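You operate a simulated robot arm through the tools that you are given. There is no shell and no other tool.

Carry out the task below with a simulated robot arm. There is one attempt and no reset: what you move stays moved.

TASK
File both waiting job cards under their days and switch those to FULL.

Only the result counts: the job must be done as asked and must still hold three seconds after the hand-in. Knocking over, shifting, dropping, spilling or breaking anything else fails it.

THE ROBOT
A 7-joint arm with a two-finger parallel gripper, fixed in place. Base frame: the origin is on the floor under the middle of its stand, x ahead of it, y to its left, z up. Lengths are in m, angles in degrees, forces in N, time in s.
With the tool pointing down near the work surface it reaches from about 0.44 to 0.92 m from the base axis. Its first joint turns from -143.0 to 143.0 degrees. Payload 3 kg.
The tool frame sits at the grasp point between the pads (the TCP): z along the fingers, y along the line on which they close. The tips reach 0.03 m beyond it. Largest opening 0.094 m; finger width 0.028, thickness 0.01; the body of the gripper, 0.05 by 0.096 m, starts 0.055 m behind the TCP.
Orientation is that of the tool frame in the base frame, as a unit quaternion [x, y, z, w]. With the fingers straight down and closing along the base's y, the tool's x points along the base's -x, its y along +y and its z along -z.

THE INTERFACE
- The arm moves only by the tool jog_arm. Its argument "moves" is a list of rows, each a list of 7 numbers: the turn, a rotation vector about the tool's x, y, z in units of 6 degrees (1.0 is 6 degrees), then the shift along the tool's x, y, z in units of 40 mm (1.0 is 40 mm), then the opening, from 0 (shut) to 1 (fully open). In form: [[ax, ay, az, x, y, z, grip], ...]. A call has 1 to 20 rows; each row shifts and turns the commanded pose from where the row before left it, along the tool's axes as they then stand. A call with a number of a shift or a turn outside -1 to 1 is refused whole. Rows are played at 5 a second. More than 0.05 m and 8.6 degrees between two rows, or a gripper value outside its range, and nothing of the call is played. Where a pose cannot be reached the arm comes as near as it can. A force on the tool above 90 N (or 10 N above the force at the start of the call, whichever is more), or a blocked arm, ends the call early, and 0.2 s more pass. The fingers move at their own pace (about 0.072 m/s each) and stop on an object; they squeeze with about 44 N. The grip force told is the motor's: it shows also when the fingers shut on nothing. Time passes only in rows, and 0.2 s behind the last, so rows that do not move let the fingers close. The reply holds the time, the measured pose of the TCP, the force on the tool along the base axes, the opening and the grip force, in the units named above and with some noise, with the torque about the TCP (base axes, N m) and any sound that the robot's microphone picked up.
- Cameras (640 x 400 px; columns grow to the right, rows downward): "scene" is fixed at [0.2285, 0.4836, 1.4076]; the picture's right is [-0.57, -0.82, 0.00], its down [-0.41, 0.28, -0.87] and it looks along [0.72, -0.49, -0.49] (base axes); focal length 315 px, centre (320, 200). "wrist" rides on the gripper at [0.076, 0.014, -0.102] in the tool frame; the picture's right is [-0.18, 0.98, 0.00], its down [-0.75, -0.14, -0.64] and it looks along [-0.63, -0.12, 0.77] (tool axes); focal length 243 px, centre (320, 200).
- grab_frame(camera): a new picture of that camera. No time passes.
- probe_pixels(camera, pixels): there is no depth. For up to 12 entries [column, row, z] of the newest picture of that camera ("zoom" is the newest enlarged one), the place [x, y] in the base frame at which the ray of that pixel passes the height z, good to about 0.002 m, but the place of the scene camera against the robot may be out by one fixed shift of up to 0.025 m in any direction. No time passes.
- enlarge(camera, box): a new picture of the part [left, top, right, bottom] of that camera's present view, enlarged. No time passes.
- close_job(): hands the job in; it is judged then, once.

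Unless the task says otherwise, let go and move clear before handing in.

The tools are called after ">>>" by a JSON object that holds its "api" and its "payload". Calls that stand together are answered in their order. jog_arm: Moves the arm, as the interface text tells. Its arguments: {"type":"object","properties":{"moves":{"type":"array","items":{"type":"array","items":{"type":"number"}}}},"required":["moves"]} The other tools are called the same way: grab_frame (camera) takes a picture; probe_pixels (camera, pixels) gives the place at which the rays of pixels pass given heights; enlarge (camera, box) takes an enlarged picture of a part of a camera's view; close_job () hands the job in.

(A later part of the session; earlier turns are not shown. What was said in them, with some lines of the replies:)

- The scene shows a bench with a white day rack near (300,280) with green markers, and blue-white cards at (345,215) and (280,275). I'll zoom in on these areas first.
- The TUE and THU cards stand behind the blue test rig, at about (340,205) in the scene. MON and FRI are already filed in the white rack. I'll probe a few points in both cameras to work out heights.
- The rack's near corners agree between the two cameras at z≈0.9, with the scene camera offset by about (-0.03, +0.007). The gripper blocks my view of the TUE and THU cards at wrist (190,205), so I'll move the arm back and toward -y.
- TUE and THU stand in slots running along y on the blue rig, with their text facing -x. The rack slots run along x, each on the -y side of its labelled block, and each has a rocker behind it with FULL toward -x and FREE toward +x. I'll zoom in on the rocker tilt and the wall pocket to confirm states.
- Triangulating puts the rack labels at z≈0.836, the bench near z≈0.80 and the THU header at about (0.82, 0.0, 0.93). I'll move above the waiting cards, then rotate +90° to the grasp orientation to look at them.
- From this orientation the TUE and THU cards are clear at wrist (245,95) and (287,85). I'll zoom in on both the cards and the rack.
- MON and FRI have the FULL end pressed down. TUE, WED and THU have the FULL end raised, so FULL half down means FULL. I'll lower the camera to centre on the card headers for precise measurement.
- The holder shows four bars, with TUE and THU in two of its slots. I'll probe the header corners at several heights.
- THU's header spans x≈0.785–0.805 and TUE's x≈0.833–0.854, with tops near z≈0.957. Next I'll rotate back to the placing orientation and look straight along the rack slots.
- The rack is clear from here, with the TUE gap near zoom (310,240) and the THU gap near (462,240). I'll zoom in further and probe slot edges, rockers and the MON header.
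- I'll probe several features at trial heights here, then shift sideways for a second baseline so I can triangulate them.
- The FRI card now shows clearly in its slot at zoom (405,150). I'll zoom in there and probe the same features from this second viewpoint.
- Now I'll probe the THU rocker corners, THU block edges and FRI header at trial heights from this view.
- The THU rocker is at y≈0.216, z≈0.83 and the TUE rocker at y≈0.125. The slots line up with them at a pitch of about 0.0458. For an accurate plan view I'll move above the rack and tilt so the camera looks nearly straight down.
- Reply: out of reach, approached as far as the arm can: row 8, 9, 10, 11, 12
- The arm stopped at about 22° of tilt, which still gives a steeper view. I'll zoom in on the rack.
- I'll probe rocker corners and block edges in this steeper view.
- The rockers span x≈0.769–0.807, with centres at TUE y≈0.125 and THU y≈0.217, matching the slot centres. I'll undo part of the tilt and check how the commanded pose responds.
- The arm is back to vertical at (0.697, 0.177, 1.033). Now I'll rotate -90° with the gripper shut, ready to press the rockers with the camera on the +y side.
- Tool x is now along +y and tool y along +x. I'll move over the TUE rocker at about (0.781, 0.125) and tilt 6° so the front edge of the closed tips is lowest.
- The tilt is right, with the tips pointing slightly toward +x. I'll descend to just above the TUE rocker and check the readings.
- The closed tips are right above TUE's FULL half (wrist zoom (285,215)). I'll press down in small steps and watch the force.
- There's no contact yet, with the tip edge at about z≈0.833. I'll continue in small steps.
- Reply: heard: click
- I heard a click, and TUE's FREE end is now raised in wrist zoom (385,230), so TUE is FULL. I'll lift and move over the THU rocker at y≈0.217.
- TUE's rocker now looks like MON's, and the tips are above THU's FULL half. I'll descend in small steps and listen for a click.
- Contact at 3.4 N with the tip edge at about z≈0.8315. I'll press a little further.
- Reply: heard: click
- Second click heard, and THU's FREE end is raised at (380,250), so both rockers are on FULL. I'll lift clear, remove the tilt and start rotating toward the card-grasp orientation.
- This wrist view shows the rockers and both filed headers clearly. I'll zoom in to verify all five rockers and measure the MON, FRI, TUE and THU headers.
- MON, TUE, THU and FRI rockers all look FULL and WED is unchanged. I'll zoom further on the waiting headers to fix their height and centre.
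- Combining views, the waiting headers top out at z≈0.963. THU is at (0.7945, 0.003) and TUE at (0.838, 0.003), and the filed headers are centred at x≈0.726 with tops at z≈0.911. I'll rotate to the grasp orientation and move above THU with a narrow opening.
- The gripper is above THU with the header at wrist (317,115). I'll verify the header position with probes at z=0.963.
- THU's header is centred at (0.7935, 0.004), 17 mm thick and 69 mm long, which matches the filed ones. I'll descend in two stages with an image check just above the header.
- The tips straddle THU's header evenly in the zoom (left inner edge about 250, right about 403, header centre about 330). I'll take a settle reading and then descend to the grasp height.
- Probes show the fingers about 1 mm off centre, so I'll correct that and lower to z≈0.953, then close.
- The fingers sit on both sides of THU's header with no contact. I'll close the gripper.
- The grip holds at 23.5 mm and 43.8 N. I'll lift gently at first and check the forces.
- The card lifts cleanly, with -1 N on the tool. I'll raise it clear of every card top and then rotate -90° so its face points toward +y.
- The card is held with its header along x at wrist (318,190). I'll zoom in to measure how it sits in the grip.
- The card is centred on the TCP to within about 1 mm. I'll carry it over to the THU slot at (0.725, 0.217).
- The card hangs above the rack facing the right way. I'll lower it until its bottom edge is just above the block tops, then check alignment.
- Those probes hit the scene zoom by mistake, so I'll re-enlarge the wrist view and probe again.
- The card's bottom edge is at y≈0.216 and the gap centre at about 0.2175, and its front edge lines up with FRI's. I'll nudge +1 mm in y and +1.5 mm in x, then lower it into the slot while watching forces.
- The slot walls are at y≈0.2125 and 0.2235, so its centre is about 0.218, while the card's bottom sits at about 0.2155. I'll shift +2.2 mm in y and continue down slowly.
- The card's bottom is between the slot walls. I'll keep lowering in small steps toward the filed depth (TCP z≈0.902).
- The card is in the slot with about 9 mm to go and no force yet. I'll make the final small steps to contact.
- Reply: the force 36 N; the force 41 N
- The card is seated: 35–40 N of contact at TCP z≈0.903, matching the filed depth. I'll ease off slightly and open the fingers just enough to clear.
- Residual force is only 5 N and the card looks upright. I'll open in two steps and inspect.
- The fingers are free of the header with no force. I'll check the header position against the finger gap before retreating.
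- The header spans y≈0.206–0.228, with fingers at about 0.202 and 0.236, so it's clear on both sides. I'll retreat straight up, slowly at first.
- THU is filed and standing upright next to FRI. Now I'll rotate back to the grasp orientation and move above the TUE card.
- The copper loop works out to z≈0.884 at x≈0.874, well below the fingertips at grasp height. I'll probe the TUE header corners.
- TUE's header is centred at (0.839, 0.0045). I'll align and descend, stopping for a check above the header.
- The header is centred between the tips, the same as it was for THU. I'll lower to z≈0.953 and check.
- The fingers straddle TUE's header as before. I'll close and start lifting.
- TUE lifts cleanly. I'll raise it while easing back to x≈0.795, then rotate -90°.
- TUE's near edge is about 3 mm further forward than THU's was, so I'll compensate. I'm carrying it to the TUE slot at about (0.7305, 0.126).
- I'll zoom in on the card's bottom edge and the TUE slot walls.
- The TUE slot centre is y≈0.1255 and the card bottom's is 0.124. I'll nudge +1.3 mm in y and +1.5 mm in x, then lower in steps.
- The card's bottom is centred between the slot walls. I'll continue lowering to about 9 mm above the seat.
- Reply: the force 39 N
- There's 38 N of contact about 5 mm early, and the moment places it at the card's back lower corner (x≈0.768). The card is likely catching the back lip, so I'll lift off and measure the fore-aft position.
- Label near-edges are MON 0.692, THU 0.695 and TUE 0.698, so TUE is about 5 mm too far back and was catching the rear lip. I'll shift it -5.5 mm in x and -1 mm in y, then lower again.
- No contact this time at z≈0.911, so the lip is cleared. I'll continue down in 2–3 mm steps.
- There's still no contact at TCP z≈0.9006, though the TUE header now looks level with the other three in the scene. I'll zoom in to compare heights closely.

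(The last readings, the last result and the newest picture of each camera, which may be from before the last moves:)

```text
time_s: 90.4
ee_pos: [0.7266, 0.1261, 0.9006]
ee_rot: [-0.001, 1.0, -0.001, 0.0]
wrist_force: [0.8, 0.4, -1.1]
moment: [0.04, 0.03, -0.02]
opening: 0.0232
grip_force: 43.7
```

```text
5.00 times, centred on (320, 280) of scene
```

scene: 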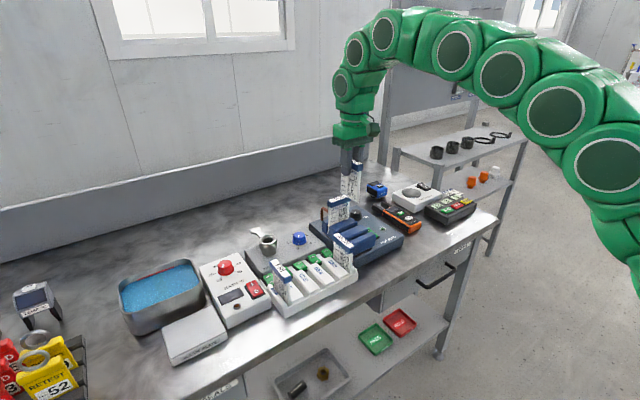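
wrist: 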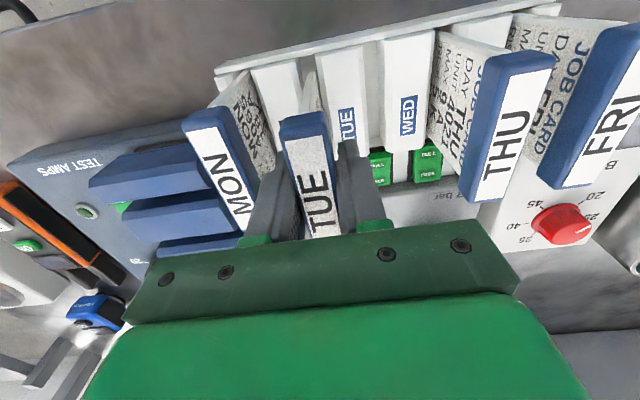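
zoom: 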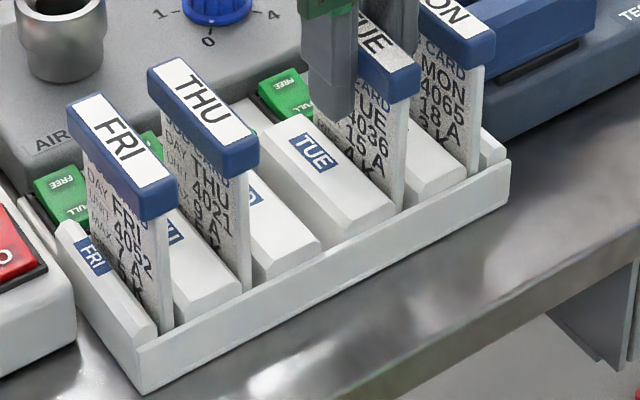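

TUE's header lies on the line between FRI's and MON's corners to within about 1 mm, so it's nearly seated. I'll make small steps to find the floor.

>>> {"api": "jog_arm", "payload": {"moves": [[0, 0, 0, 0, 0, 0.03, 0], [0, 0, 0, 0, 0, 0, 0]]}}

>>> {"api": "jog_arm", "payload": {"moves": [[0, 0, 0, 0, 0, 0.03, 0], [0, 0, 0, 0, 0, 0, 0]]}}

```text
time_s: 91.0
ee_pos: [0.7269, 0.1269, 0.9006]
ee_rot: [0.0, 1.0, 0.0, 0.0]
wrist_force: [-0.1, -1.9, 26.6]
moment: [-0.21, 0.99, 0.03]
opening: 0.0232
grip_force: 44.4
```

```text
time_s: 91.6
ee_pos: [0.727, 0.1276, 0.8997]
ee_rot: [0.0, 1.0, 0.0, 0.002]
wrist_force: [13.5, -0.6, 39.1]
moment: [-0.02, 0.17, 0.0]
opening: 0.0234
grip_force: 43.7
```

Floor contact at TCP z≈0.900, starting at the front corner and then levelling out, so the card is seated. I'll ease off and open slightly.

>>> {"api": "jog_arm", "payload": {"moves": [[0, 0, 0, 0, 0, -0.04, 0], [0, 0, 0, 0, 0, 0, 0]]}}

>>> {"api": "enlarge", "payload": {"camera": "scene", "box": [260, 220, 380, 310]}}

>>> {"api": "enlarge", "payload": {"camera": "wrist", "box": [220, 20, 400, 250]}}

```text
time_s: 92.2
ee_pos: [0.7262, 0.1269, 0.9002]
ee_rot: [0.0, 1.0, 0.0, -0.001]
wrist_force: [4.9, 2.0, 25.6]
moment: [0.18, 0.46, -0.04]
opening: 0.0233
grip_force: 43.7
```

```text
4.44 times, centred on (320, 265) of scene
```

zoom: 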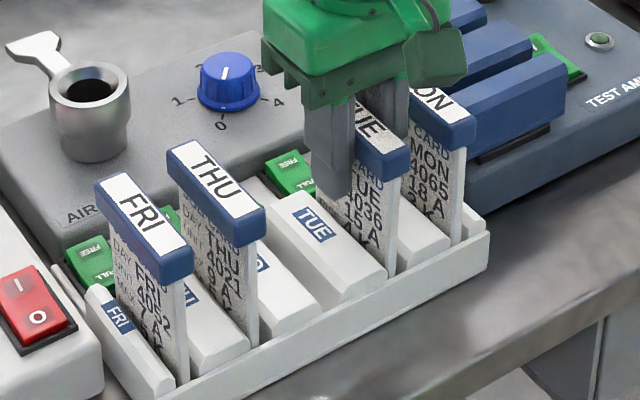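

```text
1.74 times, centred on (310, 135) of wrist
```

zoom: 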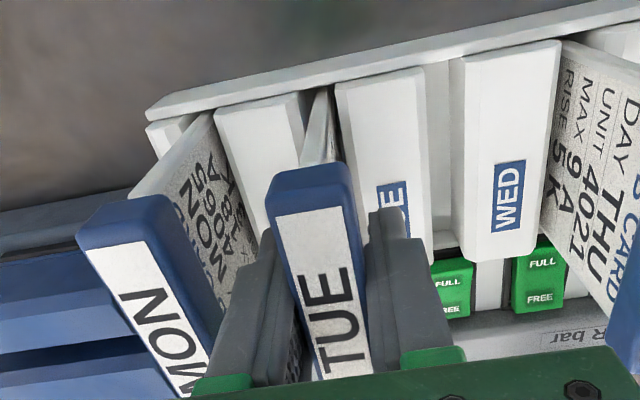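

There's still 26 N of residual force, so I'll ease up a touch more before opening.

>>> {"api": "jog_arm", "payload": {"moves": [[0, 0, 0, 0, 0, -0.03, 0], [0, 0, 0, 0, 0, 0, 0]]}}

```text
time_s: 92.8
ee_pos: [0.7259, 0.1256, 0.8981]
ee_rot: [0.0, 1.0, 0.0, -0.001]
wrist_force: [-0.5, 0.1, 1.1]
moment: [0.06, 0.14, -0.02]
opening: 0.0232
grip_force: 44.3
```

The force is down to about 1 N. I'll open now.

>>> {"api": "jog_arm", "payload": {"moves": [[0, 0, 0, 0, 0, 0, 0.27], [0, 0, 0, 0, 0, 0, 0.3], [0, 0, 0, 0, 0, 0, 0.36], [0, 0, 0, 0, 0, 0, 0.36], [0, 0, 0, 0, 0, 0, 0.36]]}}

>>> {"api": "enlarge", "payload": {"camera": "wrist", "box": [250, 80, 390, 230]}}

>>> {"api": "enlarge", "payload": {"camera": "scene", "box": [260, 220, 380, 310]}}

```text
time_s: 94.0
ee_pos: [0.7278, 0.125, 0.8994]
ee_rot: [-0.001, 1.0, 0.0, 0.0]
wrist_force: [-0.1, 0.1, -1.2]
moment: [-0.03, 0.01, 0.02]
opening: 0.0339
grip_force: 0.1
```

```text
2.67 times, centred on (320, 155) of wrist
```

zoom: 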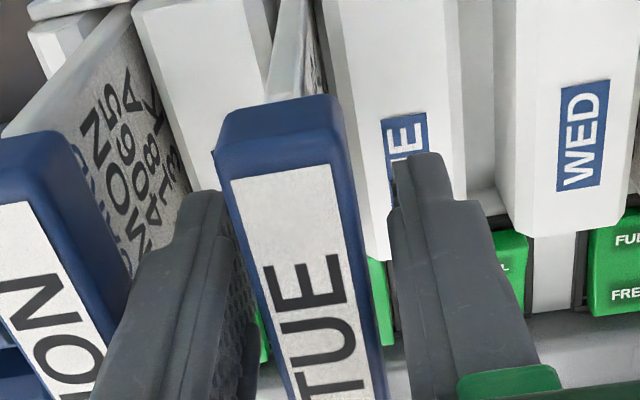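

```text
4.44 times, centred on (320, 265) of scene
```

zoom: 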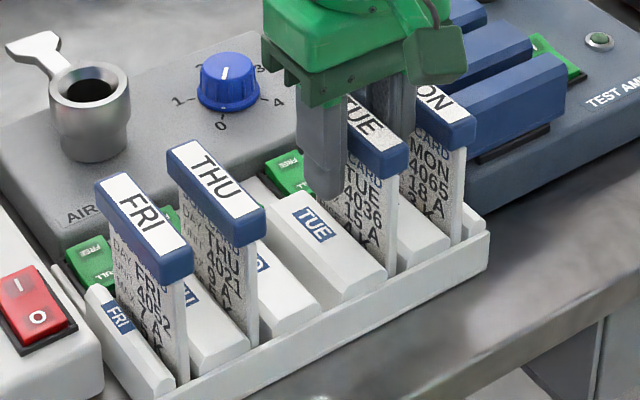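

The fingers are clear of the header on both sides and the card stands upright. I'll retreat straight up.

>>> {"api": "jog_arm", "payload": {"moves": [[0, 0, 0, 0, 0, -0.3, 0.36], [0, 0, 0, 0, 0, -0.4, 0.36], [0, 0, 0, 0, 0, -0.6, 0.36], [0, 0, 0, 0, 0, -0.8, 0.36], [0, 0, 0, 0, 0, -0.9, 0.36], [0, 0, 0, 0, 0, -0.9, 0.36], [0, 0, 0, 0.5, 0, -0.3, 0.36], [0, 0, 0, 0.8, 0, 0, 0.36], [0, 0, 0, 0, 0, 0, 0.36], [0, 0, 0, 0, 0, 0, 0.36]]}}

>>> {"api": "grab_frame", "payload": {"camera": "wrist"}}

>>> {"api": "grab_frame", "payload": {"camera": "scene"}}

>>> {"api": "enlarge", "payload": {"camera": "wrist", "box": [220, 60, 440, 240]}}

>>> {"api": "enlarge", "payload": {"camera": "scene", "box": [250, 220, 380, 310]}}

```text
time_s: 96.2
ee_pos: [0.6735, 0.1263, 1.0696]
ee_rot: [0.0, 1.0, 0.001, 0.0]
wrist_force: [-0.7, 0.4, -1.0]
moment: [-0.01, 0.01, -0.01]
opening: 0.0338
grip_force: 0.2
```

```text
taken
```

wrist: 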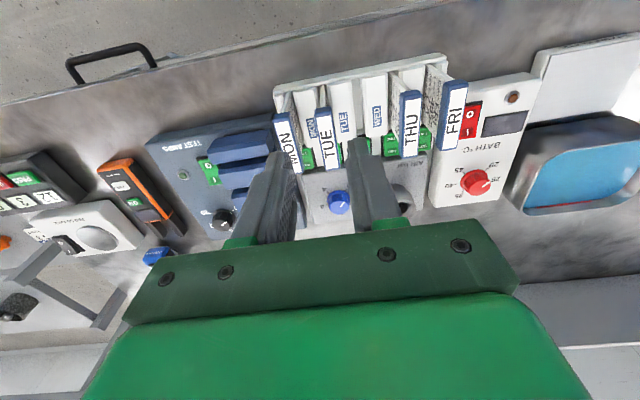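

```text
taken
```

scene: 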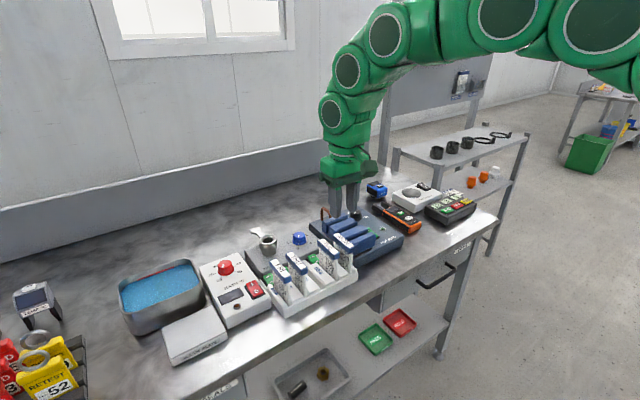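

```text
2.22 times, centred on (330, 150) of wrist
```

zoom: 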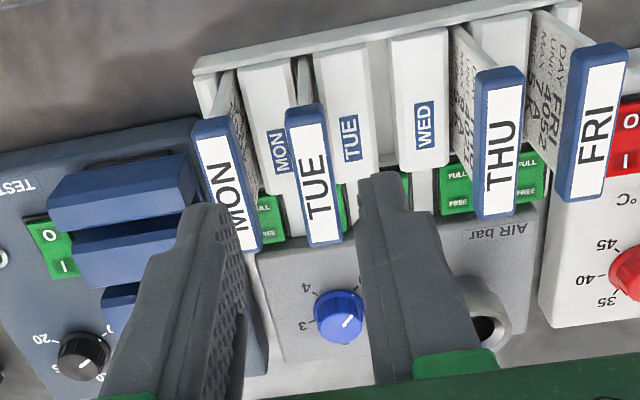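

```text
4.44 times, centred on (315, 265) of scene
```

zoom: 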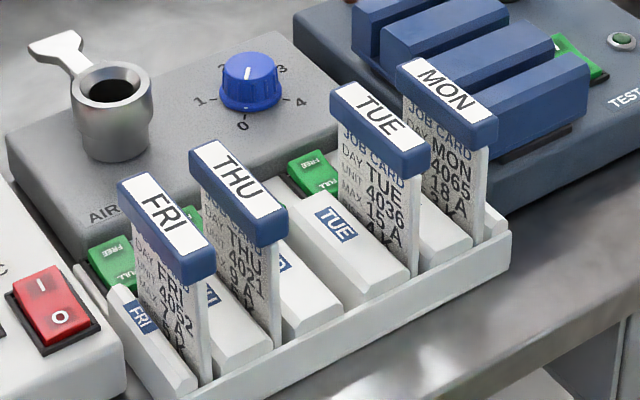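

Both cards are filed upright. I'll move the camera to look down on the rockers and confirm TUE and THU are still FULL.

>>> {"api": "jog_arm", "payload": {"moves": [[0, 0, 0, -0.9, 0.27, 0, 0.36], [0, 0, 0, -0.9, 0.27, 0, 0.36], [0, 0, 0, -0.9, 0.27, 0, 0.36], [0, 0, 0, -0.9, 0.27, 0, 0.36], [0, 0, 0, 0, 0, 0, 0.36], [0, 0, 0, 0, 0, 0, 0.36]]}}

>>> {"api": "grab_frame", "payload": {"camera": "wrist"}}

>>> {"api": "enlarge", "payload": {"camera": "wrist", "box": [220, 20, 440, 130]}}

>>> {"api": "enlarge", "payload": {"camera": "scene", "box": [300, 240, 350, 275]}}

```text
time_s: 97.6
ee_pos: [0.8167, 0.1683, 1.0701]
ee_rot: [-0.001, 1.0, 0.0, 0.0]
wrist_force: [0.1, 0.0, 0.2]
moment: [-0.03, -0.02, -0.03]
opening: 0.0337
grip_force: 0.0
```

```text
taken
```

wrist: 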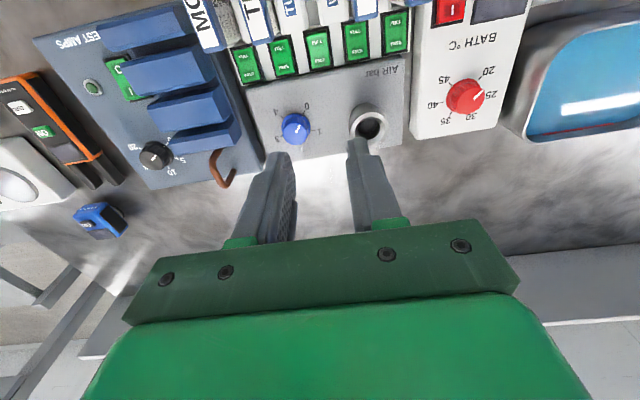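

```text
2.91 times, centred on (330, 75) of wrist
```

zoom: 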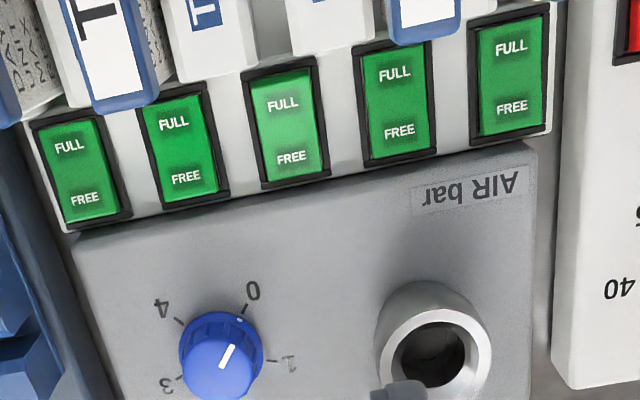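

```text
11.43 times, centred on (325, 258) of scene
```

zoom: 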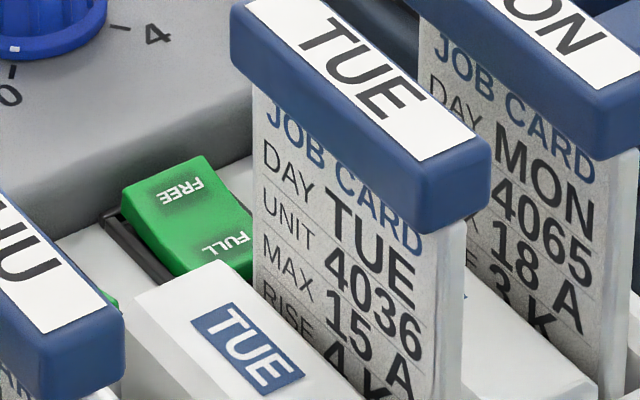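

WED's rocker at zoom (285,125) is brighter than the other four, so its tilt differs as expected. I'll zoom in further to be sure.

>>> {"api": "enlarge", "payload": {"camera": "wrist", "box": [228, 35, 348, 105]}}

>>> {"api": "enlarge", "payload": {"camera": "wrist", "box": [300, 5, 420, 85]}}

>>> {"api": "enlarge", "payload": {"camera": "scene", "box": [300, 190, 400, 270]}}

>>> {"api": "enlarge", "payload": {"camera": "scene", "box": [200, 220, 380, 340]}}

```text
5.33 times, centred on (288, 70) of wrist
```

zoom: 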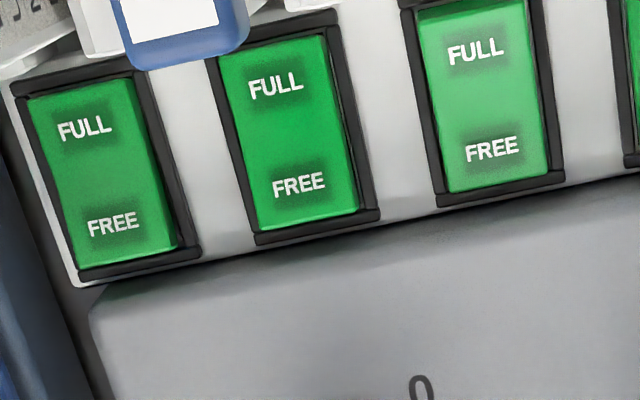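

```text
5.00 times, centred on (360, 45) of wrist
```

zoom: 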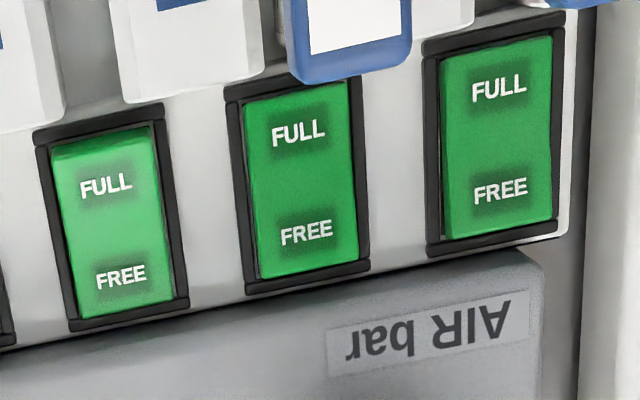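

```text
5.00 times, centred on (350, 230) of scene
```

zoom: 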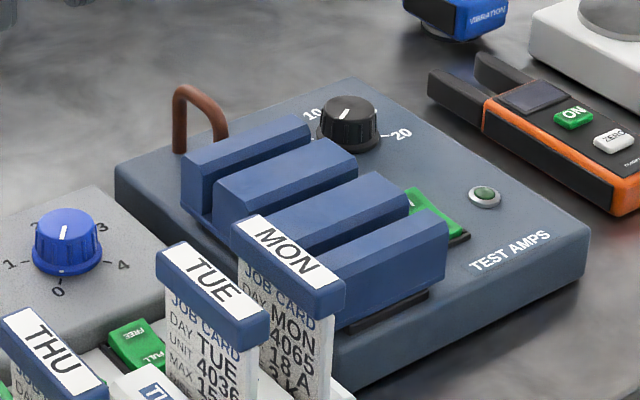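

```text
3.33 times, centred on (290, 280) of scene
```

zoom: 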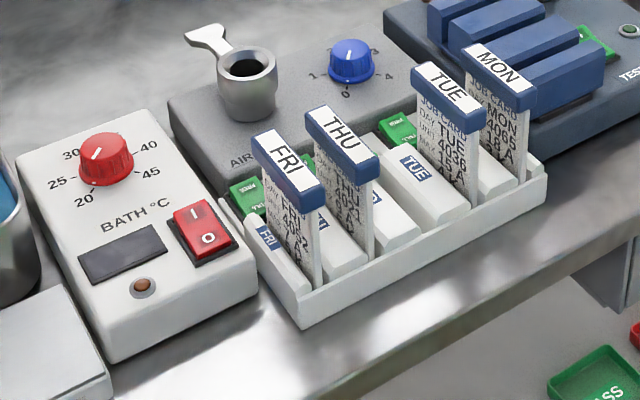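

TUE and THU rockers now match MON and FRI (FULL side down), and WED is still FREE. All four cards stand upright, the blue holder is empty, nothing else has moved and the gripper is clear, so I'm handing in.

>>> {"api": "close_job", "payload": {}}

```text
The job is handed in.
```

The TUE and THU job cards are filed under their days, and both of those days are switched to FULL. I handed the job in, and the tool confirmed it but gave no pass or fail result.

- **Cards:** I took "waiting" to mean the TUE and THU cards standing in the blue TEST AMPS holder. In the last pictures both stand upright in their slots with the MON and FRI cards, and the holder is empty.
- **Switches:** each one clicked when pressed. In the last pictures they sit like MON and FRI, and WED is still FREE.
- **TUE card:** it caught the back edge of its slot on the first try. I lifted it, moved it forward about 5 mm and seated it.
- **Left alone:** I did not touch the FRI card in the "TO TEST" wall pocket, because the FRI slot already held a card.

In the last pictures nothing else looked moved. The gripper was open and clear of everything.
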